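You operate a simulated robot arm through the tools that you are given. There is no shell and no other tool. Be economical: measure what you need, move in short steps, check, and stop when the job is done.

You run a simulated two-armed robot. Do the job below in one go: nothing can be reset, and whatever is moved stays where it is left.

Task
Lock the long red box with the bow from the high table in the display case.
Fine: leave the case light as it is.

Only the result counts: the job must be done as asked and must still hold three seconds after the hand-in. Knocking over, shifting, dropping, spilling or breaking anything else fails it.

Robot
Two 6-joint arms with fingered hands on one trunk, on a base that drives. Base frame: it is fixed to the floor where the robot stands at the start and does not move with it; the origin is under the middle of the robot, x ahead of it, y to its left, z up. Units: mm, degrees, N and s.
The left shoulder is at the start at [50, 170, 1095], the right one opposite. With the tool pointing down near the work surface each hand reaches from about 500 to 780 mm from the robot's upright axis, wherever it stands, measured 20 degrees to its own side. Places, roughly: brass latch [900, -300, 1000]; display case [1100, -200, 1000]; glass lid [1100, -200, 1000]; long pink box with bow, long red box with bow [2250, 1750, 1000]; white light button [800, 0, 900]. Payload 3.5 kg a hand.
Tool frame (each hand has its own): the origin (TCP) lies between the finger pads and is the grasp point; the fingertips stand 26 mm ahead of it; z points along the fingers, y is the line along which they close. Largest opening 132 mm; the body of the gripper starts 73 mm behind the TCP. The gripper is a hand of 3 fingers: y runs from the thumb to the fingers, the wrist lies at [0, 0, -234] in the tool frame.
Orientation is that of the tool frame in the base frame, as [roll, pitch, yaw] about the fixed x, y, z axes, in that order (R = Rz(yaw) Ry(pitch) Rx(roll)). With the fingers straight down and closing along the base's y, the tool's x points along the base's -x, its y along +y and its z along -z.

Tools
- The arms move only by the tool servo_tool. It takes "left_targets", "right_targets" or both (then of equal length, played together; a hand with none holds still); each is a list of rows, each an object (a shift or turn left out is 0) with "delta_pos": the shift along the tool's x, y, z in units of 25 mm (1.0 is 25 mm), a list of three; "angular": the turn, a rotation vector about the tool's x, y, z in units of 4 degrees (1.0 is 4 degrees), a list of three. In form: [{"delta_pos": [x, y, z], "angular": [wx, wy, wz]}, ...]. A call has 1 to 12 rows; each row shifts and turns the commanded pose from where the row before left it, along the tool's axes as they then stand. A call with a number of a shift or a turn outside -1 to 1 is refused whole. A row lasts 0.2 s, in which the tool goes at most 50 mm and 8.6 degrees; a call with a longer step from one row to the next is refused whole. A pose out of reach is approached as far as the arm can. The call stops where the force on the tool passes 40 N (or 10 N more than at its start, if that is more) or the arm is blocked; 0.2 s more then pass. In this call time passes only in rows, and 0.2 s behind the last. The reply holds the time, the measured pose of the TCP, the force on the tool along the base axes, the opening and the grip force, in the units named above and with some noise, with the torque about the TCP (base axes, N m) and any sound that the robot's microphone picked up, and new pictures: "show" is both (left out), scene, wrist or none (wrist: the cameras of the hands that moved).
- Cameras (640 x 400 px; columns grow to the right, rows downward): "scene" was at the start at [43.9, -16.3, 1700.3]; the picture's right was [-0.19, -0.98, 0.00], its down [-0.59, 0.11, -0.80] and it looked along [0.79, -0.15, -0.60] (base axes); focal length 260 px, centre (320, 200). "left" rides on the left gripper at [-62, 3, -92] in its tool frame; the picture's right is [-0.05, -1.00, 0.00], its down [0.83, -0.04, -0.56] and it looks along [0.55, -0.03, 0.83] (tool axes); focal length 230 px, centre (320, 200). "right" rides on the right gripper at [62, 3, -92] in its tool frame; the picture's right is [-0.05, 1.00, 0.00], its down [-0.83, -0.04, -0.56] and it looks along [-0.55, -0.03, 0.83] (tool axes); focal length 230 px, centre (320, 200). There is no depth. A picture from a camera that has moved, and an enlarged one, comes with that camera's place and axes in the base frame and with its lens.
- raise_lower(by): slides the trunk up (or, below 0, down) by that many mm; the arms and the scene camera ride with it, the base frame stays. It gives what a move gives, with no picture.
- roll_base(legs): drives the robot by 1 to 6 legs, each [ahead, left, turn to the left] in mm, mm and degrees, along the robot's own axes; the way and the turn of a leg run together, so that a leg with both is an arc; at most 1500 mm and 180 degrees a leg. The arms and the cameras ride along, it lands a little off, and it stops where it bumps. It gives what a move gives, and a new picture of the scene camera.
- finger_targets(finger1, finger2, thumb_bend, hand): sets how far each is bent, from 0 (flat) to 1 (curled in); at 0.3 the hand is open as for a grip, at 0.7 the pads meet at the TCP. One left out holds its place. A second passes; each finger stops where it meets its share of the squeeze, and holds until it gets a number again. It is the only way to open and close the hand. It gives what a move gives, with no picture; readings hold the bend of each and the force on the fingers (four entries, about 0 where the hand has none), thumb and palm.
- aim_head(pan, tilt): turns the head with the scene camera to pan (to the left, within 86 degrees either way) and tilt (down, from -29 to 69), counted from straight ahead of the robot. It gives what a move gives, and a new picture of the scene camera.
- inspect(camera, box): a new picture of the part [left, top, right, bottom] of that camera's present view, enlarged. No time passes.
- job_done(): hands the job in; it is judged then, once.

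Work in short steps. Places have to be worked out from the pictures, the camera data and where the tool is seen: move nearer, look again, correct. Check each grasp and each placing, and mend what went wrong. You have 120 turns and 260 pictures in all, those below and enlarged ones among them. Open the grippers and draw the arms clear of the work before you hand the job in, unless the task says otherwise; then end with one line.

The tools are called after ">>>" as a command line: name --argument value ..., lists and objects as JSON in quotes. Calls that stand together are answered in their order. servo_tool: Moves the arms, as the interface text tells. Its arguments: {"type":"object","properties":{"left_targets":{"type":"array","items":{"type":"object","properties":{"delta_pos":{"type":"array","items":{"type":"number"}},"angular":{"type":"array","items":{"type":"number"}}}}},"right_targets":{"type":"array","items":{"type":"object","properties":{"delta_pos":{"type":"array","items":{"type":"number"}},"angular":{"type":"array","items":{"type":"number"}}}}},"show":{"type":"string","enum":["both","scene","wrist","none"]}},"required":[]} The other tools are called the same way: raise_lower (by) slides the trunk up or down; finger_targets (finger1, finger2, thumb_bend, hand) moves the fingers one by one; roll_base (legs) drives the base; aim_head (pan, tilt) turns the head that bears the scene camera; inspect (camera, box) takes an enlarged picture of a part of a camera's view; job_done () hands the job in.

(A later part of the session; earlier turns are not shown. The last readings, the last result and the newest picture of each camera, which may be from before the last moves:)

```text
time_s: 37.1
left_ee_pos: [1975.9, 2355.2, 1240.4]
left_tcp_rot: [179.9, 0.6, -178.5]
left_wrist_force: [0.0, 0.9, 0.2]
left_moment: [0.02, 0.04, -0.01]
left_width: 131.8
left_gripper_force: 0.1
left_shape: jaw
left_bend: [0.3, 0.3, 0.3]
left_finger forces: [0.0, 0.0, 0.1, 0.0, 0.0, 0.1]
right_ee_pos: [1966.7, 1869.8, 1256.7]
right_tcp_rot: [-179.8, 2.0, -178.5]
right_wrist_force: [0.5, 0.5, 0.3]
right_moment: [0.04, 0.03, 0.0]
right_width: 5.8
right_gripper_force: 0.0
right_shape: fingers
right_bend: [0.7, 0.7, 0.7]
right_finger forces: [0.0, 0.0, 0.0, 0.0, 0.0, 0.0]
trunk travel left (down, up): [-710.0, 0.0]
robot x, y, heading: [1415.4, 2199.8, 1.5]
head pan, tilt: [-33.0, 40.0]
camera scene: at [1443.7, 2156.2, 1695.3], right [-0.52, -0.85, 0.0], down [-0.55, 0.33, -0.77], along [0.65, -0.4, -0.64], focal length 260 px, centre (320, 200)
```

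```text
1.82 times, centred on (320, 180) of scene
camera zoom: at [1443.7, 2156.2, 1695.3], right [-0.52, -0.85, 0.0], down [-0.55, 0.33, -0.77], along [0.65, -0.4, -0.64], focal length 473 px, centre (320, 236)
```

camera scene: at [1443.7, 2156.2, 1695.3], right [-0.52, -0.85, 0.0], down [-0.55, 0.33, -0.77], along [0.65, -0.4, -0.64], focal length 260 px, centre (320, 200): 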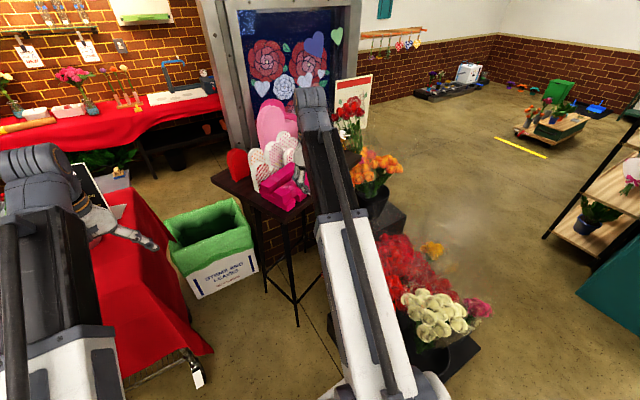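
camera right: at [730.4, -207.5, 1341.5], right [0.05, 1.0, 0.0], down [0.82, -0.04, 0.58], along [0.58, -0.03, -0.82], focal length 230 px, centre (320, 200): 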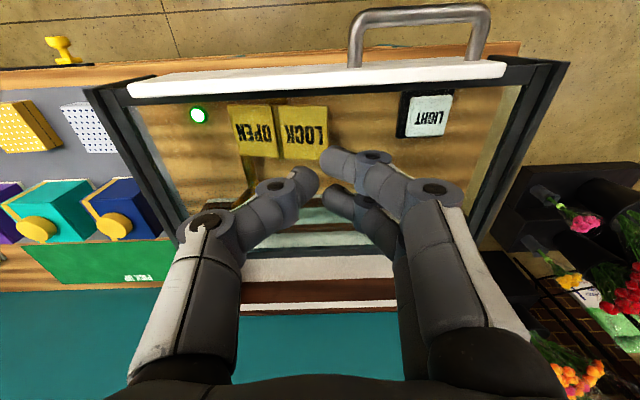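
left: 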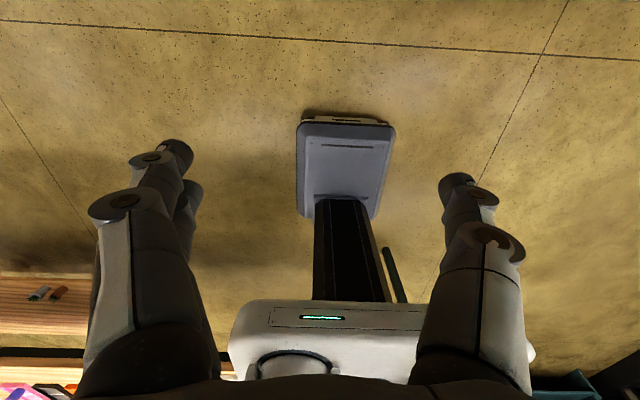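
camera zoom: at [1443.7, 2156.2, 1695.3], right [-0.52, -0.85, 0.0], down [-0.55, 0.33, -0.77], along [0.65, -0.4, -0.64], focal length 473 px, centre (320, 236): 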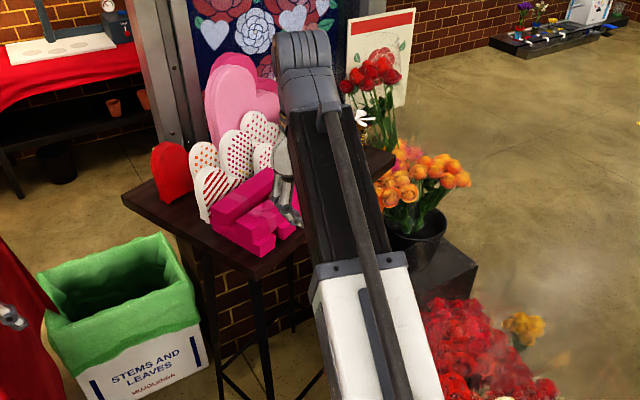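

I turn the base right 45° in place so that the table lies between the two arms and is seen freely.

>>> roll_base --legs '[[0, 0, -45]]'

>>> aim_head --pan 8 --tilt 40

>>> inspect --camera "left" --box '[0, 0, 640, 400]'

```text
time_s: 39.6
left_ee_pos: [1920.5, 1913.9, 1239.4]
left_tcp_rot: [-180.0, 0.6, 136.6]
left_wrist_force: [-0.1, 0.3, 0.0]
left_moment: [0.0, 0.01, -0.01]
left_width: 132.0
left_gripper_force: 0.0
left_shape: jaw
left_bend: [0.3, 0.3, 0.3]
left_finger forces: [0.1, 0.0, 0.1, 0.0, 0.0, 0.1]
right_ee_pos: [1570.8, 1575.6, 1256.0]
right_tcp_rot: [-179.7, 2.0, 136.5]
right_wrist_force: [0.8, -0.7, -0.5]
right_moment: [-0.02, -0.03, -0.01]
right_width: 5.9
right_gripper_force: 0.1
right_shape: fingers
right_bend: [0.7, 0.7, 0.7]
right_finger forces: [0.1, 0.0, 0.0, 0.0, 0.0, 0.1]
trunk travel left (down, up): [-710.0, 0.0]
robot x, y, heading: [1411.8, 2203.4, -43.3]
head pan, tilt: [-33.0, 40.0]
camera scene: at [1401.8, 2146.3, 1695.3], right [-0.97, -0.24, 0.0], down [-0.15, 0.62, -0.77], along [0.18, -0.74, -0.64], focal length 260 px, centre (320, 200)
```

scene: 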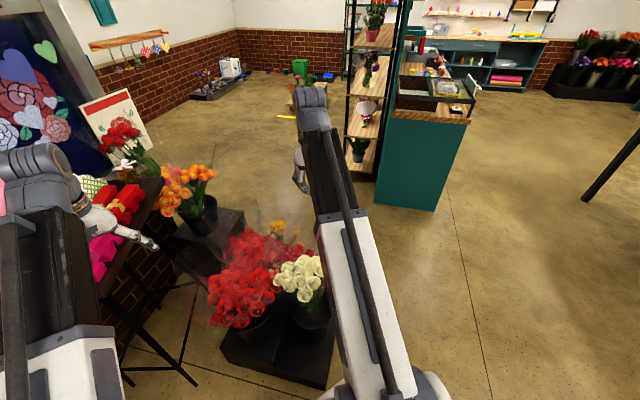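

```text
time_s: 40.7
left_ee_pos: [1919.5, 1912.0, 1240.4]
left_tcp_rot: [180.0, 0.6, 136.6]
left_wrist_force: [-0.2, 0.6, -0.8]
left_moment: [0.0, -0.01, -0.02]
left_width: 132.0
left_gripper_force: 0.1
left_shape: jaw
left_bend: [0.3, 0.3, 0.3]
left_finger forces: [0.1, 0.1, 0.1, 0.1, 0.0, 0.0]
right_ee_pos: [1570.2, 1575.3, 1256.1]
right_tcp_rot: [-179.8, 2.0, 136.5]
right_wrist_force: [-0.8, 0.6, 0.7]
right_moment: [0.0, 0.03, 0.02]
right_width: 6.1
right_gripper_force: 0.2
right_shape: fingers
right_bend: [0.7, 0.7, 0.7]
right_finger forces: [0.1, 0.1, 0.0, 0.0, 0.1, 0.0]
trunk travel left (down, up): [-710.0, 0.0]
robot x, y, heading: [1412.9, 2201.1, -43.7]
head pan, tilt: [8.0, 40.0]
camera scene: at [1451.2, 2179.8, 1695.3], right [-0.58, -0.81, 0.0], down [-0.52, 0.37, -0.77], along [0.62, -0.44, -0.64], focal length 260 px, centre (320, 200)
```

scene: 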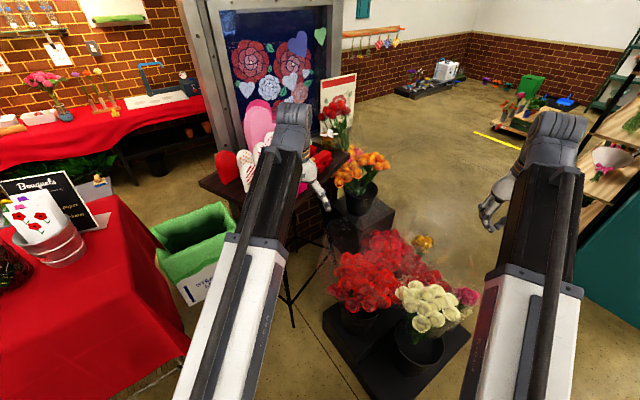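

```text
1.00 times, centred on (320, 200) of left (not enlarged: the box is as wide or as high as the picture)
camera zoom: at [1966.7, 1874.0, 1332.9], right [-0.65, -0.76, 0.0], down [-0.64, 0.54, 0.55], along [-0.42, 0.35, -0.84], focal length 230 px, centre (320, 200)
```

zoom: 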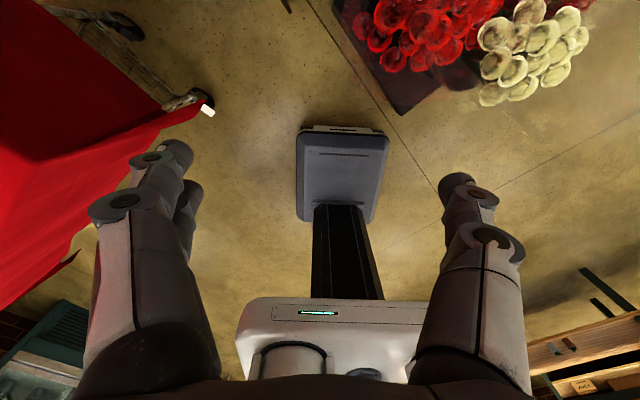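

The left arm still hides the boxes; I swing the left hand to the left by 175 mm.

>>> servo_tool --left_targets '[{"delta_pos": [0.5, 1, 0]}, {"delta_pos": [0.5, 1, 0]}, {"delta_pos": [0.5, 1, 0]}, {"delta_pos": [0.5, 1, 0]}, {"delta_pos": [0.5, 1, 0]}, {"delta_pos": [0.5, 1, 0]}, {"delta_pos": [0.5, 1, 0]}, {"delta_pos": [0.5, 1, 0]}]' --show "scene"

>>> inspect --camera "scene" --box '[180, 90, 400, 250]'

```text
time_s: 42.5
left_ee_pos: [1995.2, 2121.8, 1213.5]
left_tcp_rot: [179.9, 0.8, 136.6]
left_wrist_force: [0.4, -1.0, 0.2]
left_moment: [0.01, 0.01, -0.01]
left_width: 131.8
left_gripper_force: 0.1
left_shape: jaw
left_bend: [0.3, 0.3, 0.3]
left_finger forces: [0.1, 0.1, 0.1, 0.1, 0.0, 0.0]
left hand out of reach, approached as far as the arm can: row 2, 4, 6, 7
right_ee_pos: [1570.7, 1576.3, 1256.1]
right_tcp_rot: [-179.7, 2.0, 136.5]
right_wrist_force: [0.2, 0.1, -0.8]
right_moment: [0.0, -0.03, 0.01]
right_width: 6.1
right_gripper_force: 0.1
right_shape: fingers
right_bend: [0.7, 0.7, 0.7]
right_finger forces: [0.0, 0.0, 0.1, 0.0, 0.0, 0.0]
trunk travel left (down, up): [-710.0, 0.0]
robot x, y, heading: [1416.7, 2200.7, -43.6]
head pan, tilt: [8.0, 40.0]
camera scene: at [1451.4, 2180.2, 1695.3], right [-0.58, -0.82, 0.0], down [-0.52, 0.37, -0.77], along [0.62, -0.44, -0.64], focal length 260 px, centre (320, 200)
```

scene: 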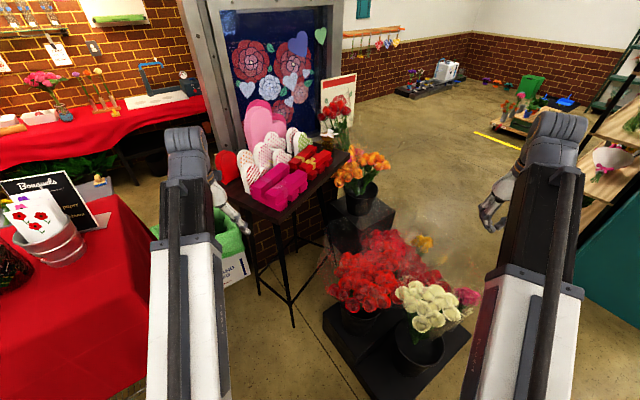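

```text
2.50 times, centred on (290, 170) of scene
camera zoom: at [1451.4, 2180.2, 1695.3], right [-0.58, -0.82, 0.0], down [-0.52, 0.37, -0.77], along [0.62, -0.44, -0.64], focal length 650 px, centre (395, 275)
```

zoom: 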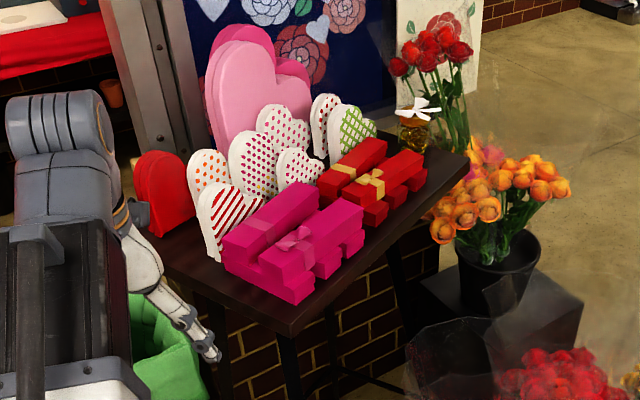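

I now see the red box with the gold bow at about (2295,1600), lying roughly along y, a second red box behind it. I turn to about -30° and roll in to reach it with the right hand, opening that hand on the way.

>>> finger_targets --hand "right" --finger1 0.3 --finger2 0.3 --thumb_bend 0.3

>>> roll_base --legs '[[0, 0, 12], [250, 118, 0]]'

>>> inspect --camera "right" --box '[0, 0, 640, 400]'

```text
time_s: 43.5
left_ee_pos: [1993.9, 2121.2, 1213.7]
left_tcp_rot: [179.9, 0.9, 136.5]
left_wrist_force: [0.2, 0.1, -0.2]
left_moment: [-0.01, -0.04, 0.01]
left_width: 132.0
left_gripper_force: 0.1
left_shape: jaw
left_bend: [0.3, 0.3, 0.3]
left_finger forces: [0.1, 0.0, 0.1, 0.0, 0.1, 0.0]
right_ee_pos: [1570.2, 1575.2, 1255.1]
right_tcp_rot: [-179.8, 2.0, 136.6]
right_wrist_force: [0.9, 0.0, 0.3]
right_moment: [-0.01, -0.02, 0.01]
right_width: 133.8
right_gripper_force: 0.1
right_shape: fingers
right_bend: [0.3, 0.3, 0.3]
right_finger forces: [0.0, 0.0, 0.0, 0.0, 0.0, 0.0]
trunk travel left (down, up): [-710.0, 0.0]
robot x, y, heading: [1413.5, 2204.3, -43.5]
head pan, tilt: [8.0, 40.0]
```

```text
time_s: 46.1
left_ee_pos: [2273.2, 2208.8, 1214.3]
left_tcp_rot: [179.8, 0.8, 148.4]
left_wrist_force: [0.0, -0.1, -0.5]
left_moment: [-0.02, 0.04, -0.01]
left_width: 131.8
left_gripper_force: 0.1
left_shape: jaw
left_bend: [0.3, 0.3, 0.3]
left_finger forces: [0.0, 0.0, 0.0, 0.0, 0.0, 0.0]
right_ee_pos: [1967.8, 1589.7, 1255.4]
right_tcp_rot: [-179.7, 1.9, 148.1]
right_wrist_force: [-0.1, -1.0, 0.0]
right_moment: [-0.01, 0.0, -0.04]
right_width: 133.9
right_gripper_force: 0.1
right_shape: fingers
right_bend: [0.3, 0.3, 0.3]
right_finger forces: [0.0, 0.0, 0.0, 0.1, 0.1, 0.0]
trunk travel left (down, up): [-710.0, 0.0]
robot x, y, heading: [1686.5, 2171.8, -31.7]
head pan, tilt: [8.0, 40.0]
camera scene: at [1729.4, 2157.3, 1695.2], right [-0.4, -0.92, 0.0], down [-0.59, 0.26, -0.77], along [0.7, -0.31, -0.64], focal length 260 px, centre (320, 200)
```

scene: 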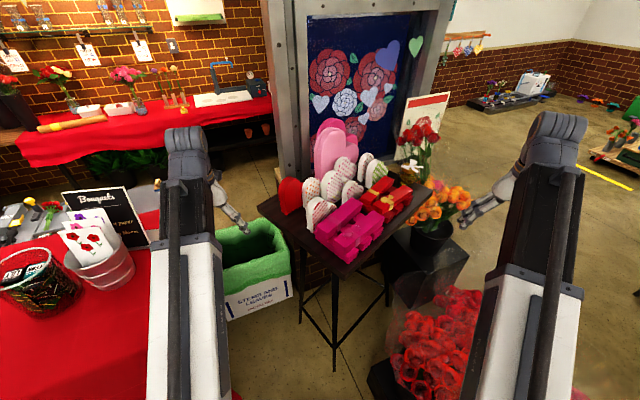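

```text
1.00 times, centred on (320, 200) of right (not enlarged: the box is as wide or as high as the picture)
camera zoom: at [1914.6, 1625.7, 1346.9], right [0.57, 0.82, 0.0], down [0.67, -0.46, 0.58], along [0.48, -0.34, -0.81], focal length 230 px, centre (320, 200)
```

zoom: 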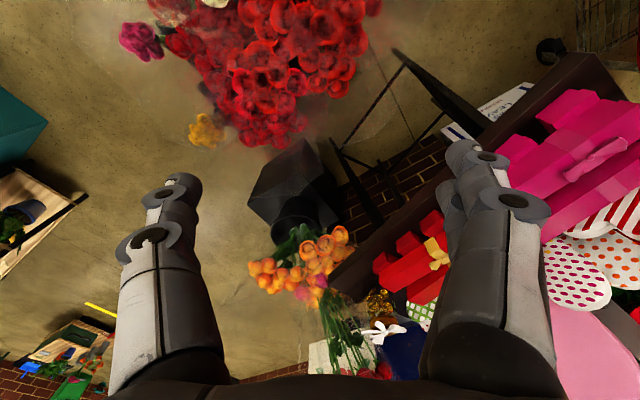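

>>> inspect --camera "scene" --box '[250, 110, 470, 290]'

>>> inspect --camera "scene" --box '[300, 160, 420, 270]'

```text
2.22 times, centred on (360, 200) of scene
camera zoom: at [1729.4, 2157.3, 1695.2], right [-0.4, -0.92, 0.0], down [-0.59, 0.26, -0.77], along [0.7, -0.31, -0.64], focal length 578 px, centre (231, 200)
```

zoom: 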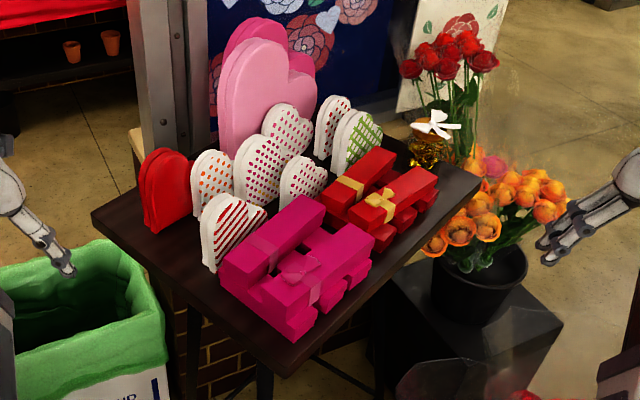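

```text
3.64 times, centred on (360, 215) of scene
camera zoom: at [1729.4, 2157.3, 1695.2], right [-0.4, -0.92, 0.0], down [-0.59, 0.26, -0.77], along [0.7, -0.31, -0.64], focal length 946 px, centre (174, 146)
```

zoom: 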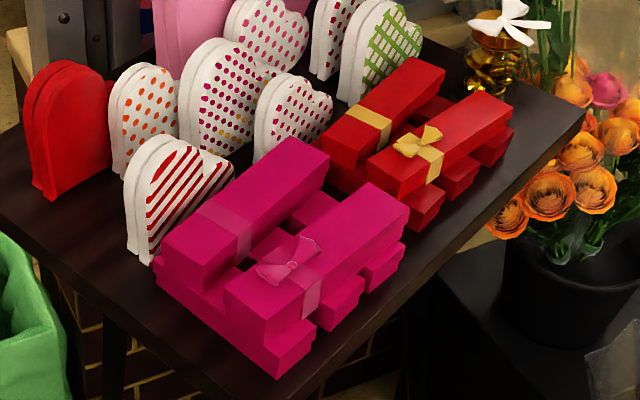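

The target is the front top box (≈190×48 mm, center ≈(2352,1556), top z≈1035, long axis −75°), resting on cross-laid lower boxes. I pull the left hand back a bit and roll in the last stretch.

>>> servo_tool --left_targets '[{"delta_pos": [1, 0, 0]}, {"delta_pos": [1, 0, 0]}, {"delta_pos": [1, 0, 0]}]' --show "none"

>>> roll_base --legs '[[200, 98, 1.5]]'

```text
time_s: 47.0
left_ee_pos: [2219.6, 2246.0, 1186.7]
left_tcp_rot: [179.8, 1.1, 148.3]
left_wrist_force: [0.8, -0.5, 0.2]
left_moment: [0.02, 0.0, 0.01]
left_width: 132.1
left_gripper_force: 0.1
left_shape: jaw
left_bend: [0.3, 0.3, 0.3]
left_finger forces: [0.0, 0.0, 0.0, 0.0, 0.1, 0.0]
left hand out of reach, approached as far as the arm can: row 1, 2, 3
right_ee_pos: [1965.8, 1588.6, 1256.3]
right_tcp_rot: [-179.8, 1.8, 148.1]
right_wrist_force: [0.0, 0.0, 0.2]
right_moment: [-0.02, -0.02, -0.03]
right_width: 133.9
right_gripper_force: 0.0
right_shape: fingers
right_bend: [0.3, 0.3, 0.3]
right_finger forces: [0.0, 0.0, 0.0, 0.0, 0.0, 0.1]
trunk travel left (down, up): [-710.0, 0.0]
robot x, y, heading: [1682.2, 2171.2, -31.9]
head pan, tilt: [8.0, 40.0]
```

```text
time_s: 48.6
left_ee_pos: [2436.4, 2238.7, 1188.0]
left_tcp_rot: [179.7, 1.0, 149.5]
left_wrist_force: [1.1, 0.5, -0.3]
left_moment: [0.0, 0.03, -0.03]
left_width: 131.8
left_gripper_force: 0.0
left_shape: jaw
left_bend: [0.3, 0.3, 0.3]
left_finger forces: [0.0, 0.0, 0.0, 0.1, 0.0, 0.0]
right_ee_pos: [2195.3, 1575.7, 1255.1]
right_tcp_rot: [-179.7, 1.8, 149.3]
right_wrist_force: [1.1, 0.2, 0.1]
right_moment: [0.01, 0.02, -0.01]
right_width: 133.9
right_gripper_force: 0.1
right_shape: fingers
right_bend: [0.3, 0.3, 0.3]
right_finger forces: [0.0, 0.0, 0.1, 0.1, 0.0, 0.0]
trunk travel left (down, up): [-710.0, 0.0]
robot x, y, heading: [1903.4, 2155.3, -30.6]
head pan, tilt: [8.0, 40.0]
camera scene: at [1946.0, 2139.4, 1695.2], right [-0.38, -0.92, 0.0], down [-0.59, 0.25, -0.77], along [0.71, -0.29, -0.64], focal length 260 px, centre (320, 200)
```

scene: 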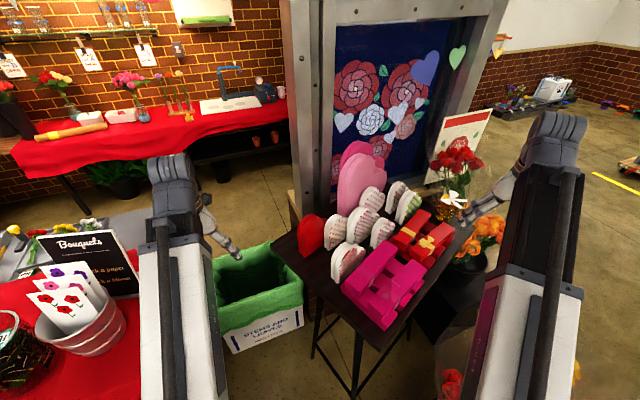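

In place. I aim the head at the red boxes and enlarge for a better fix of the box.

>>> aim_head --pan -22 --tilt 50

>>> inspect --camera "scene" --box '[220, 90, 380, 190]'

>>> inspect --camera "right" --box '[0, 0, 640, 400]'

```text
time_s: 49.6
left_ee_pos: [2435.1, 2237.4, 1188.1]
left_tcp_rot: [179.8, 1.0, 149.6]
left_wrist_force: [-0.5, -0.5, -0.3]
left_moment: [0.0, -0.01, -0.01]
left_width: 131.7
left_gripper_force: 0.2
left_shape: jaw
left_bend: [0.3, 0.3, 0.3]
left_finger forces: [0.0, 0.0, 0.0, 0.0, 0.0, 0.0]
right_ee_pos: [2195.0, 1575.6, 1256.2]
right_tcp_rot: [-179.8, 2.0, 149.3]
right_wrist_force: [-0.2, -0.9, 1.0]
right_moment: [0.04, -0.03, 0.0]
right_width: 133.7
right_gripper_force: 0.0
right_shape: fingers
right_bend: [0.3, 0.3, 0.3]
right_finger forces: [0.0, 0.0, 0.1, 0.1, 0.0, 0.0]
trunk travel left (down, up): [-710.0, 0.0]
robot x, y, heading: [1903.5, 2153.2, -30.4]
head pan, tilt: [-22.0, 50.0]
camera scene: at [1912.7, 2111.0, 1681.2], right [-0.79, -0.61, 0.0], down [-0.47, 0.61, -0.64], along [0.39, -0.51, -0.77], focal length 260 px, centre (320, 200)
```

scene: 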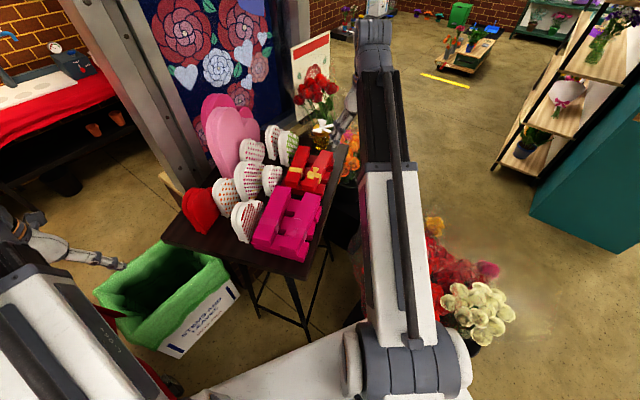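

```text
4.00 times, centred on (300, 140) of scene
camera zoom: at [1912.7, 2111.0, 1681.2], right [-0.79, -0.61, 0.0], down [-0.47, 0.61, -0.64], along [0.39, -0.51, -0.77], focal length 1041 px, centre (400, 440)
```

zoom: 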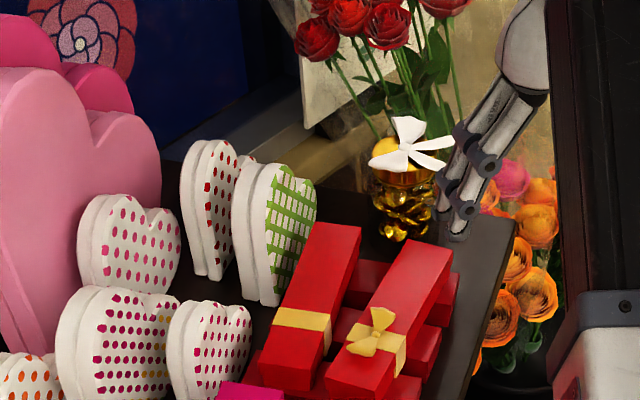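

```text
1.00 times, centred on (320, 200) of right (not enlarged: the box is as wide or as high as the picture)
camera zoom: at [2141.1, 1611.9, 1347.2], right [0.55, 0.83, 0.0], down [0.68, -0.45, 0.58], along [0.49, -0.33, -0.81], focal length 230 px, centre (320, 200)
```

zoom: 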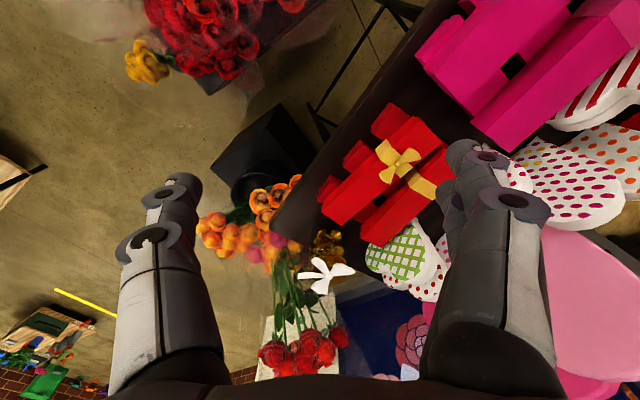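

>>> inspect --camera "right" --box '[300, 80, 480, 260]'

>>> inspect --camera "scene" --box '[270, 130, 350, 200]'

```text
2.22 times, centred on (390, 170) of right
camera zoom: at [2141.1, 1611.9, 1347.2], right [0.55, 0.83, 0.0], down [0.68, -0.45, 0.58], along [0.49, -0.33, -0.81], focal length 511 px, centre (164, 267)
```

zoom: 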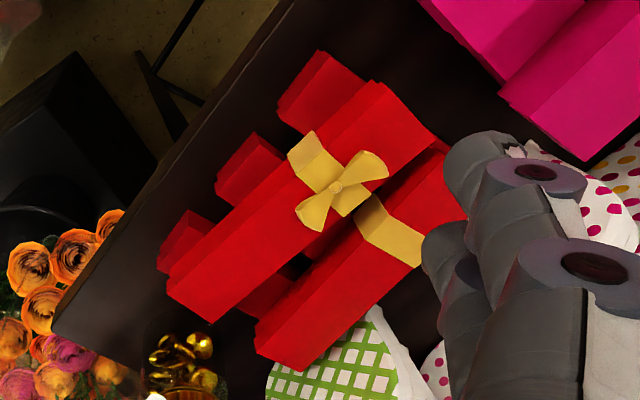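

```text
5.71 times, centred on (310, 165) of scene
camera zoom: at [1912.7, 2111.0, 1681.2], right [-0.79, -0.61, 0.0], down [-0.47, 0.61, -0.64], along [0.39, -0.51, -0.77], focal length 1487 px, centre (377, 400)
```

zoom: 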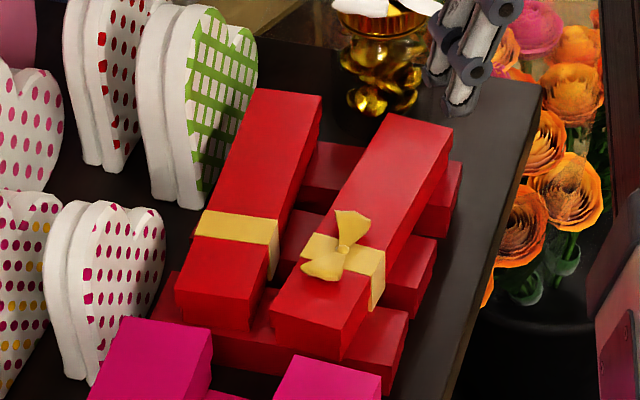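

Box A top: z≈1055, center ≈(2324,1585), long axis −73.5°, width 45, with a 45 mm gap to the rear box; lower layer top ≈1028. I pre-close the fingers partly and turn the hand about 43° so it closes across the box.

>>> finger_targets --hand "right" --finger1 0.45 --finger2 0.45 --thumb_bend 0.45

>>> servo_tool --right_targets '[{"angular": [0, 0, 1]}, {"angular": [0, 0, 1]}, {"angular": [0, 0, 1]}, {"angular": [0, 0, 1]}, {"angular": [0, 0, 1]}, {"angular": [0, 0, 1]}, {"angular": [0, 0, 1]}, {"angular": [0, 0, 1]}, {"angular": [0, 0, 1]}, {"angular": [0, 0, 1]}, {"angular": [0, 0, 0.7]}]' --show "wrist"

```text
time_s: 50.6
left_ee_pos: [2436.0, 2237.9, 1187.7]
left_tcp_rot: [179.8, 1.1, 149.4]
left_wrist_force: [0.8, -0.2, -0.2]
left_moment: [0.01, 0.02, -0.02]
left_width: 131.9
left_gripper_force: 0.0
left_shape: jaw
left_bend: [0.3, 0.3, 0.3]
left_finger forces: [0.0, 0.1, 0.0, 0.1, 0.1, 0.0]
right_ee_pos: [2193.7, 1577.0, 1256.2]
right_tcp_rot: [-179.8, 2.0, 149.3]
right_wrist_force: [-0.4, 0.2, 0.8]
right_moment: [0.0, -0.01, 0.0]
right_width: 85.7
right_gripper_force: 0.0
right_shape: fingers
right_bend: [0.45, 0.45, 0.45]
right_finger forces: [0.1, 0.1, 0.0, 0.0, 0.0, 0.1]
trunk travel left (down, up): [-710.0, 0.0]
robot x, y, heading: [1902.5, 2147.5, -30.7]
head pan, tilt: [-22.0, 50.0]
```

```text
time_s: 53.0
left_ee_pos: [2434.8, 2238.0, 1189.0]
left_tcp_rot: [179.8, 1.1, 149.6]
left_wrist_force: [0.1, 0.1, -0.4]
left_moment: [0.0, 0.01, -0.05]
left_width: 132.0
left_gripper_force: 0.1
left_shape: jaw
left_bend: [0.3, 0.3, 0.3]
left_finger forces: [0.0, 0.0, 0.0, 0.0, 0.0, 0.0]
right_ee_pos: [2194.8, 1576.3, 1254.5]
right_tcp_rot: [178.9, 1.7, 106.5]
right_wrist_force: [0.3, 0.1, -0.3]
right_moment: [0.03, -0.01, -0.01]
right_width: 85.1
right_gripper_force: 0.0
right_shape: fingers
right_bend: [0.45, 0.45, 0.45]
right_finger forces: [0.0, 0.0, 0.0, 0.0, 0.0, 0.0]
trunk travel left (down, up): [-710.0, 0.0]
robot x, y, heading: [1900.2, 2151.5, -30.7]
head pan, tilt: [-22.0, 50.0]
camera right: at [2178.5, 1638.2, 1347.2], right [0.97, 0.23, 0.02], down [0.18, -0.8, 0.58], along [0.15, -0.56, -0.82], focal length 230 px, centre (320, 200)
```

right: 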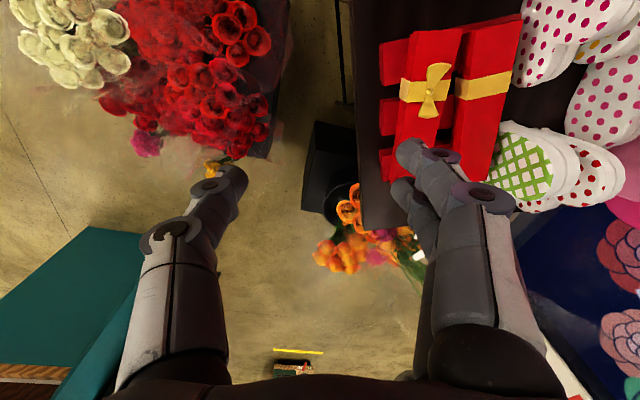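

Orientation is aligned with the box. I move over the box center and down to z≈1150.

>>> servo_tool --right_targets '[{"delta_pos": [-0.22, 0.85, 0.2]}, {"delta_pos": [-0.22, 0.85, 0.2]}, {"delta_pos": [-0.22, 0.85, 0.5]}, {"delta_pos": [-0.22, 0.85, 0.8]}, {"delta_pos": [-0.22, 0.85, 0.8]}, {"delta_pos": [-0.22, 0.83, 0.8]}, {"delta_pos": [0, 0, 0.8]}]'

>>> inspect --camera "scene" --box '[250, 110, 390, 220]'

```text
time_s: 54.6
left_ee_pos: [2434.2, 2237.1, 1189.0]
left_tcp_rot: [179.8, 1.1, 149.5]
left_wrist_force: [-0.6, 0.5, 0.2]
left_moment: [0.0, -0.01, 0.0]
left_width: 131.7
left_gripper_force: 0.0
left_shape: jaw
left_bend: [0.3, 0.3, 0.3]
left_finger forces: [0.0, 0.0, 0.1, 0.1, 0.1, 0.0]
right_ee_pos: [2330.5, 1579.2, 1156.5]
right_tcp_rot: [178.8, 1.6, 106.6]
right_wrist_force: [-0.9, 0.7, -0.6]
right_moment: [-0.05, -0.02, -0.03]
right_width: 85.4
right_gripper_force: 0.1
right_shape: fingers
right_bend: [0.45, 0.45, 0.45]
right_finger forces: [0.0, 0.0, 0.0, 0.0, 0.0, 0.1]
trunk travel left (down, up): [-710.0, 0.0]
robot x, y, heading: [1902.9, 2147.3, -30.4]
head pan, tilt: [-22.0, 50.0]
camera scene: at [1912.7, 2110.8, 1681.1], right [-0.79, -0.61, 0.0], down [-0.47, 0.61, -0.64], along [0.39, -0.51, -0.77], focal length 260 px, centre (320, 200)
camera right: at [2314.0, 1640.0, 1248.0], right [0.97, 0.23, 0.02], down [0.18, -0.8, 0.58], along [0.15, -0.56, -0.82], focal length 230 px, centre (320, 200)
```

scene: 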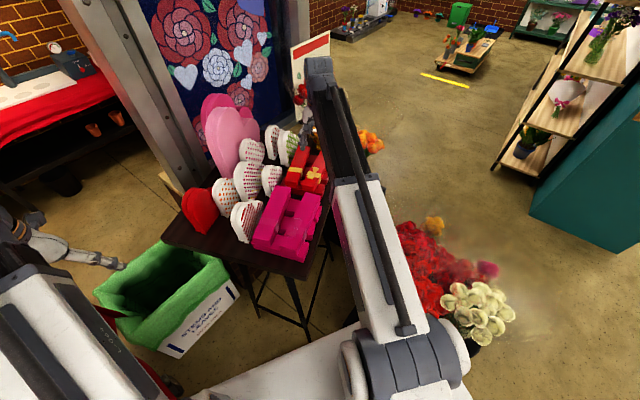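
right: 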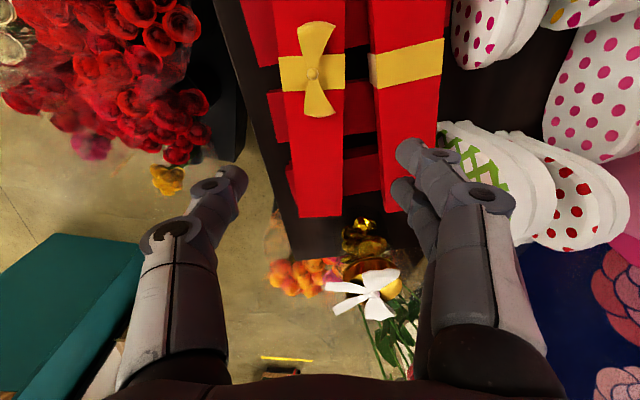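

```text
3.64 times, centred on (320, 165) of scene
camera zoom: at [1912.7, 2110.8, 1681.1], right [-0.79, -0.61, 0.0], down [-0.47, 0.61, -0.64], along [0.39, -0.51, -0.77], focal length 946 px, centre (320, 327)
```

zoom: 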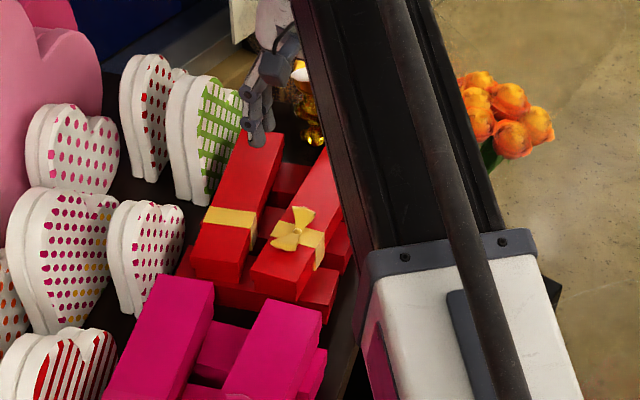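

The box axis is about 4 mm towards the thumb side from the hand center. I correct it, shift 10 mm away from the bow, and descend to z≈1080.

>>> servo_tool --right_targets '[{"delta_pos": [-0.4, -0.16, 0.5]}, {"delta_pos": [0, 0, 0.8]}, {"delta_pos": [0, 0, 0.8]}, {"delta_pos": [0, 0, 0.8]}]' --show "wrist"

>>> inspect --camera "scene" --box '[250, 110, 390, 220]'

```text
time_s: 55.6
left_ee_pos: [2435.1, 2238.4, 1189.2]
left_tcp_rot: [179.8, 1.1, 149.5]
left_wrist_force: [-0.2, 0.2, -0.4]
left_moment: [0.0, 0.0, -0.03]
left_width: 131.9
left_gripper_force: 0.0
left_shape: jaw
left_bend: [0.3, 0.3, 0.3]
left_finger forces: [0.0, 0.0, 0.0, 0.0, 0.1, 0.0]
right_ee_pos: [2328.7, 1565.2, 1084.0]
right_tcp_rot: [178.8, 1.6, 106.4]
right_wrist_force: [-0.2, -0.1, 0.3]
right_moment: [-0.02, -0.01, -0.02]
right_width: 84.3
right_gripper_force: 0.2
right_shape: fingers
right_bend: [0.45, 0.45, 0.45]
right_finger forces: [0.4, 0.0, 0.0, 0.0, 0.0, 0.0]
trunk travel left (down, up): [-710.0, 0.0]
robot x, y, heading: [1900.2, 2153.4, -30.5]
head pan, tilt: [-22.0, 50.0]
camera right: at [2312.4, 1627.6, 1176.2], right [0.97, 0.23, 0.02], down [0.18, -0.8, 0.58], along [0.15, -0.56, -0.82], focal length 230 px, centre (320, 200)
```

right: 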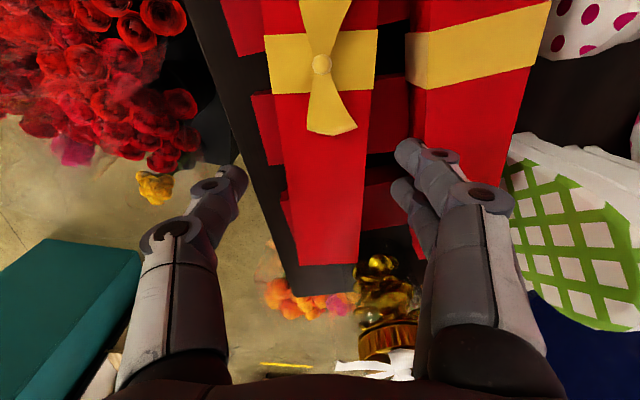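

```text
3.64 times, centred on (320, 165) of scene
camera zoom: at [1912.7, 2110.9, 1681.2], right [-0.79, -0.61, 0.0], down [-0.47, 0.61, -0.64], along [0.39, -0.51, -0.77], focal length 946 px, centre (320, 327)
```

zoom: 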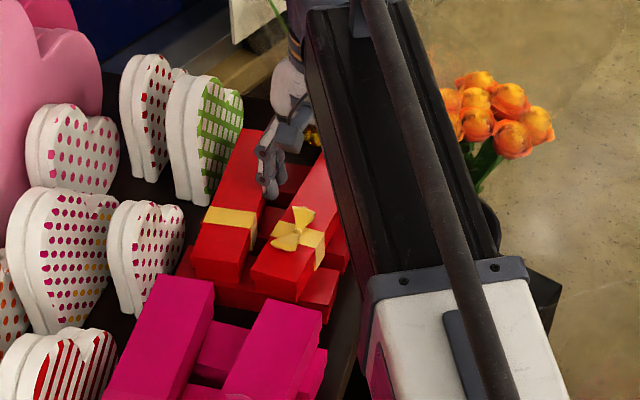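

Hand is centered within 3 mm. I narrow the fingers to 0.5 so the rear finger enters the gap cleanly, then descend about 22 mm.

>>> finger_targets --hand "right" --finger1 0.51 --finger2 0.51 --thumb_bend 0.48

>>> servo_tool --right_targets '[{"delta_pos": [0, 0.05, 0.3]}, {"delta_pos": [0, 0, 0.3]}, {"delta_pos": [0, 0, 0.25]}]' --show "wrist"

```text
time_s: 56.6
left_ee_pos: [2434.7, 2237.2, 1187.9]
left_tcp_rot: [179.8, 0.9, 149.5]
left_wrist_force: [-0.3, -0.3, 0.3]
left_moment: [-0.01, -0.01, -0.03]
left_width: 131.8
left_gripper_force: 0.0
left_shape: jaw
left_bend: [0.3, 0.3, 0.3]
left_finger forces: [0.0, 0.0, 0.1, 0.0, 0.1, 0.0]
right_ee_pos: [2329.7, 1566.0, 1083.9]
right_tcp_rot: [178.8, 1.6, 106.5]
right_wrist_force: [0.6, 0.4, 0.8]
right_moment: [-0.01, -0.02, -0.01]
right_width: 70.4
right_gripper_force: 0.1
right_shape: fingers
right_bend: [0.51, 0.51, 0.48]
right_finger forces: [0.0, 0.0, 0.0, 0.1, 0.1, 0.0]
trunk travel left (down, up): [-710.0, 0.0]
robot x, y, heading: [1898.4, 2150.1, -30.4]
head pan, tilt: [-22.0, 50.0]
```

```text
time_s: 57.4
left_ee_pos: [2434.1, 2237.3, 1188.4]
left_tcp_rot: [179.8, 1.1, 149.5]
left_wrist_force: [0.0, -0.3, 0.4]
left_moment: [0.04, 0.01, -0.03]
left_width: 131.9
left_gripper_force: 0.1
left_shape: jaw
left_bend: [0.3, 0.3, 0.3]
left_finger forces: [0.0, 0.1, 0.1, 0.1, 0.0, 0.0]
right_ee_pos: [2331.5, 1566.0, 1063.4]
right_tcp_rot: [178.8, 1.5, 106.4]
right_wrist_force: [-0.6, -1.0, 0.3]
right_moment: [0.05, -0.02, -0.01]
right_width: 69.6
right_gripper_force: 0.4
right_shape: fingers
right_bend: [0.51, 0.51, 0.48]
right_finger forces: [0.5, 0.0, 0.0, 0.0, 0.1, 0.0]
trunk travel left (down, up): [-710.0, 0.0]
robot x, y, heading: [1901.1, 2153.7, -30.3]
head pan, tilt: [-22.0, 50.0]
camera right: at [2314.8, 1626.9, 1155.2], right [0.97, 0.23, 0.02], down [0.18, -0.8, 0.58], along [0.15, -0.56, -0.82], focal length 230 px, centre (320, 200)
```

right: 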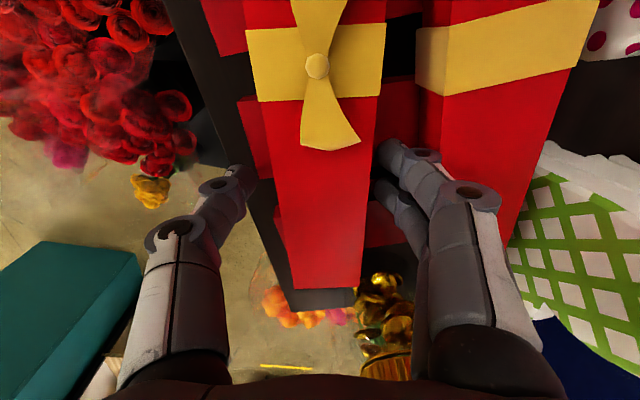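

Fingertips straddle the box, one side in the gap. I lower 3 mm more and bring thumb and fingers near contact evenly, then squeeze.

>>> servo_tool --right_targets '[{"delta_pos": [0, 0, 0.14]}]' --show "none"

>>> finger_targets --hand "right" --finger1 0.54 --finger2 0.54 --thumb_bend 0.57

>>> finger_targets --hand "right" --finger1 0.66 --finger2 0.66 --thumb_bend 0.68

>>> inspect --camera "right" --box '[0, 0, 640, 400]'

```text
time_s: 57.8
left_ee_pos: [2433.1, 2237.5, 1189.5]
left_tcp_rot: [179.9, 1.2, 149.5]
left_wrist_force: [0.1, 0.5, 0.4]
left_moment: [-0.02, 0.01, -0.03]
left_width: 132.0
left_gripper_force: 0.1
left_shape: jaw
left_bend: [0.3, 0.3, 0.3]
left_finger forces: [0.1, 0.0, 0.1, 0.0, 0.1, 0.1]
right_ee_pos: [2331.4, 1565.7, 1062.0]
right_tcp_rot: [178.7, 1.7, 106.5]
right_wrist_force: [-1.1, 0.4, 13.8]
right_moment: [0.37, -0.49, 0.03]
right_width: 69.1
right_gripper_force: 7.1
right_shape: fingers
right_bend: [0.53, 0.51, 0.48]
right_finger forces: [14.4, 0.0, 0.1, 0.0, 0.0, 0.0]
trunk travel left (down, up): [-710.0, 0.0]
robot x, y, heading: [1903.6, 2148.7, -30.3]
head pan, tilt: [-22.0, 50.0]
```

```text
time_s: 58.8
left_ee_pos: [2433.1, 2238.5, 1189.6]
left_tcp_rot: [179.8, 1.1, 149.4]
left_wrist_force: [0.2, 0.2, -0.4]
left_moment: [0.04, -0.01, 0.01]
left_width: 131.9
left_gripper_force: 0.1
left_shape: jaw
left_bend: [0.3, 0.3, 0.3]
left_finger forces: [0.0, 0.0, 0.0, 0.0, 0.0, 0.0]
right_ee_pos: [2332.4, 1565.4, 1061.5]
right_tcp_rot: [178.6, 1.8, 106.6]
right_wrist_force: [1.5, -4.3, 24.9]
right_moment: [0.38, -0.69, -0.16]
right_width: 58.8
right_gripper_force: 13.1
right_shape: fingers
right_bend: [0.55, 0.54, 0.55]
right_finger forces: [22.1, 0.0, 0.0, 0.0, 4.5, 0.0]
trunk travel left (down, up): [-710.0, 0.0]
robot x, y, heading: [1902.8, 2149.9, -30.7]
head pan, tilt: [-22.0, 50.0]
```

```text
time_s: 59.8
left_ee_pos: [2433.2, 2237.5, 1188.6]
left_tcp_rot: [179.8, 1.1, 149.5]
left_wrist_force: [-0.2, -0.6, -0.3]
left_moment: [-0.01, 0.0, 0.0]
left_width: 132.2
left_gripper_force: 0.0
left_shape: jaw
left_bend: [0.3, 0.3, 0.3]
left_finger forces: [0.0, 0.0, 0.1, 0.0, 0.0, 0.1]
right_ee_pos: [2331.4, 1565.8, 1060.3]
right_tcp_rot: [178.8, 1.7, 106.5]
right_wrist_force: [-1.1, -6.0, 23.6]
right_moment: [0.31, -0.49, -0.05]
right_width: 57.8
right_gripper_force: 21.2
right_shape: fingers
right_bend: [0.58, 0.6, 0.6]
right_finger forces: [20.3, 4.9, 0.1, 0.1, 17.4, 0.0]
trunk travel left (down, up): [-710.0, 0.0]
robot x, y, heading: [1903.5, 2153.0, -30.3]
head pan, tilt: [-22.0, 50.0]
```

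```text
1.00 times, centred on (320, 200) of right (not enlarged: the box is as wide or as high as the picture)
camera zoom: at [2314.6, 1626.9, 1152.3], right [0.97, 0.23, 0.02], down [0.18, -0.8, 0.58], along [0.15, -0.56, -0.82], focal length 230 px, centre (320, 200)
```

zoom: 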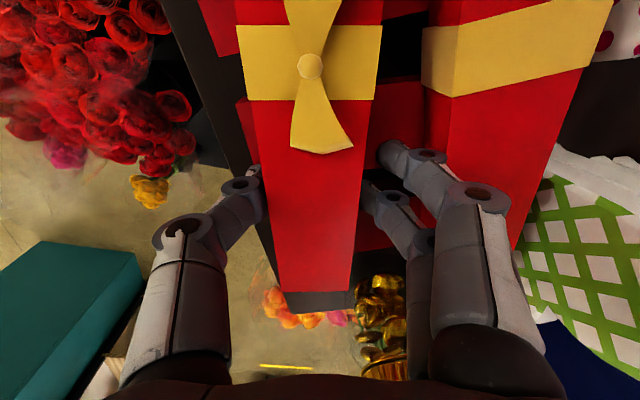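

Finger 1 pushes on the lower layer (24 N up). I loosen, rise 5 mm and squeeze again.

>>> finger_targets --hand "right" --finger1 0.53 --finger2 0.53 --thumb_bend 0.54

>>> servo_tool --right_targets '[{"delta_pos": [0, 0, -0.22]}]' --show "none"

>>> finger_targets --hand "right" --finger1 0.68 --finger2 0.68 --thumb_bend 0.68

>>> inspect --camera "right" --box '[0, 0, 640, 400]'

```text
time_s: 60.8
left_ee_pos: [2434.2, 2238.4, 1188.9]
left_tcp_rot: [179.9, 1.1, 149.5]
left_wrist_force: [-0.1, 0.8, 0.1]
left_moment: [-0.04, 0.0, 0.02]
left_width: 131.8
left_gripper_force: 0.2
left_shape: jaw
left_bend: [0.3, 0.3, 0.3]
left_finger forces: [0.0, 0.1, 0.0, 0.0, 0.0, 0.0]
right_ee_pos: [2331.5, 1565.8, 1061.9]
right_tcp_rot: [178.8, 1.7, 106.5]
right_wrist_force: [3.0, -7.1, 29.1]
right_moment: [0.32, -0.74, -0.27]
right_width: 58.7
right_gripper_force: 14.7
right_shape: fingers
right_bend: [0.56, 0.53, 0.54]
right_finger forces: [23.5, 0.0, 0.1, 0.0, 5.9, 0.0]
trunk travel left (down, up): [-710.0, 0.0]
robot x, y, heading: [1904.9, 2154.8, -30.6]
head pan, tilt: [-22.0, 50.0]
```

```text
time_s: 61.2
left_ee_pos: [2435.0, 2236.8, 1187.8]
left_tcp_rot: [179.7, 1.1, 149.6]
left_wrist_force: [-0.1, 0.3, 0.0]
left_moment: [-0.02, -0.01, 0.02]
left_width: 131.8
left_gripper_force: 0.1
left_shape: jaw
left_bend: [0.3, 0.3, 0.3]
left_finger forces: [0.0, 0.1, 0.0, 0.1, 0.0, 0.0]
right_ee_pos: [2331.4, 1566.7, 1062.7]
right_tcp_rot: [178.9, 1.4, 106.6]
right_wrist_force: [0.3, 0.0, 0.6]
right_moment: [0.0, -0.03, 0.0]
right_width: 57.5
right_gripper_force: 0.8
right_shape: fingers
right_bend: [0.52, 0.53, 0.54]
right_finger forces: [0.7, 0.0, 0.1, 0.1, 0.3, 0.1]
trunk travel left (down, up): [-710.0, 0.0]
robot x, y, heading: [1902.6, 2155.1, -30.6]
head pan, tilt: [-22.0, 50.0]
```

```text
time_s: 62.2
left_ee_pos: [2435.7, 2236.7, 1188.9]
left_tcp_rot: [179.8, 1.1, 149.5]
left_wrist_force: [-0.1, 0.2, -0.2]
left_moment: [0.0, -0.04, 0.0]
left_width: 131.5
left_gripper_force: 0.0
left_shape: jaw
left_bend: [0.3, 0.3, 0.3]
left_finger forces: [0.0, 0.0, 0.0, 0.1, 0.0, 0.1]
right_ee_pos: [2332.5, 1565.2, 1065.2]
right_tcp_rot: [178.8, 1.5, 106.5]
right_wrist_force: [0.2, 0.2, -0.9]
right_moment: [-0.03, 0.0, 0.0]
right_width: 43.3
right_gripper_force: 14.7
right_shape: fingers
right_bend: [0.59, 0.59, 0.61]
right_finger forces: [7.3, 7.2, 0.0, 0.0, 14.7, 0.0]
trunk travel left (down, up): [-710.0, 0.0]
robot x, y, heading: [1898.2, 2155.4, -30.6]
head pan, tilt: [-22.0, 50.0]
```

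```text
1.00 times, centred on (320, 200) of right (not enlarged: the box is as wide or as high as the picture)
camera zoom: at [2315.6, 1626.9, 1156.6], right [0.97, 0.23, 0.02], down [0.18, -0.8, 0.58], along [0.15, -0.56, -0.82], focal length 230 px, centre (320, 200)
```

zoom: 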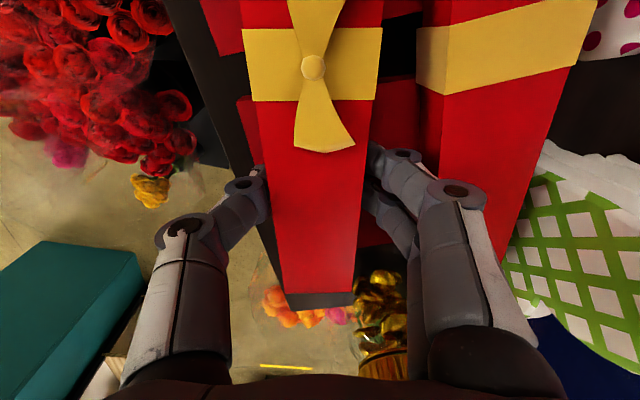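

Now an even grip: fingers 7+7 N against thumb 15 N, width 43. I lift slowly straight up and check.

>>> servo_tool --right_targets '[{"delta_pos": [0, 0, -0.3]}, {"delta_pos": [0, 0, -0.4]}, {"delta_pos": [0, 0, -0.5]}, {"delta_pos": [0, 0, -0.5]}]'

>>> inspect --camera "scene" --box '[250, 110, 390, 220]'

```text
time_s: 63.2
left_ee_pos: [2436.2, 2237.9, 1189.6]
left_tcp_rot: [179.8, 1.1, 149.5]
left_wrist_force: [0.3, -0.2, 0.3]
left_moment: [-0.02, -0.03, 0.02]
left_width: 131.9
left_gripper_force: 0.1
left_shape: jaw
left_bend: [0.3, 0.3, 0.3]
left_finger forces: [0.1, 0.0, 0.1, 0.0, 0.0, 0.0]
right_ee_pos: [2330.8, 1566.9, 1110.8]
right_tcp_rot: [178.7, 1.6, 106.4]
right_wrist_force: [-0.3, 0.5, 0.1]
right_moment: [0.01, 0.0, -0.01]
right_width: 43.4
right_gripper_force: 14.7
right_shape: fingers
right_bend: [0.59, 0.59, 0.61]
right_finger forces: [7.4, 7.3, 0.0, 0.0, 14.7, 0.0]
trunk travel left (down, up): [-710.0, 0.0]
robot x, y, heading: [1903.5, 2152.2, -30.6]
head pan, tilt: [-22.0, 50.0]
camera scene: at [1912.8, 2110.9, 1681.1], right [-0.79, -0.61, 0.0], down [-0.47, 0.61, -0.64], along [0.39, -0.51, -0.77], focal length 260 px, centre (320, 200)
camera right: at [2313.3, 1628.5, 1201.3], right [0.97, 0.23, 0.02], down [0.18, -0.8, 0.58], along [0.15, -0.56, -0.82], focal length 230 px, centre (320, 200)
```

scene: 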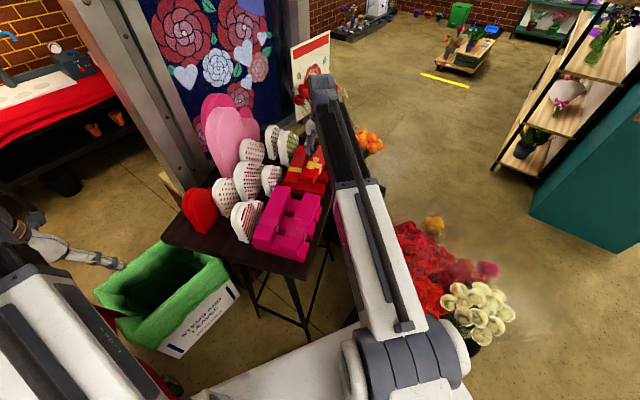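
right: 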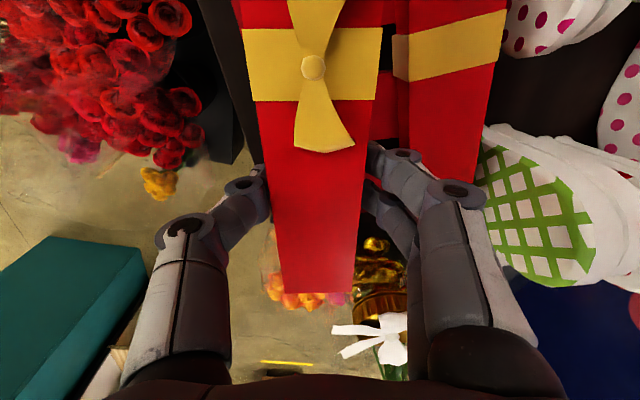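

```text
3.64 times, centred on (320, 165) of scene
camera zoom: at [1912.8, 2110.9, 1681.1], right [-0.79, -0.61, 0.0], down [-0.47, 0.61, -0.64], along [0.39, -0.51, -0.77], focal length 946 px, centre (320, 327)
```

zoom: 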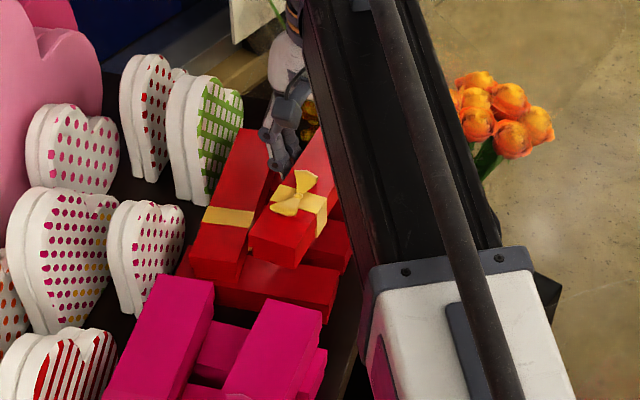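

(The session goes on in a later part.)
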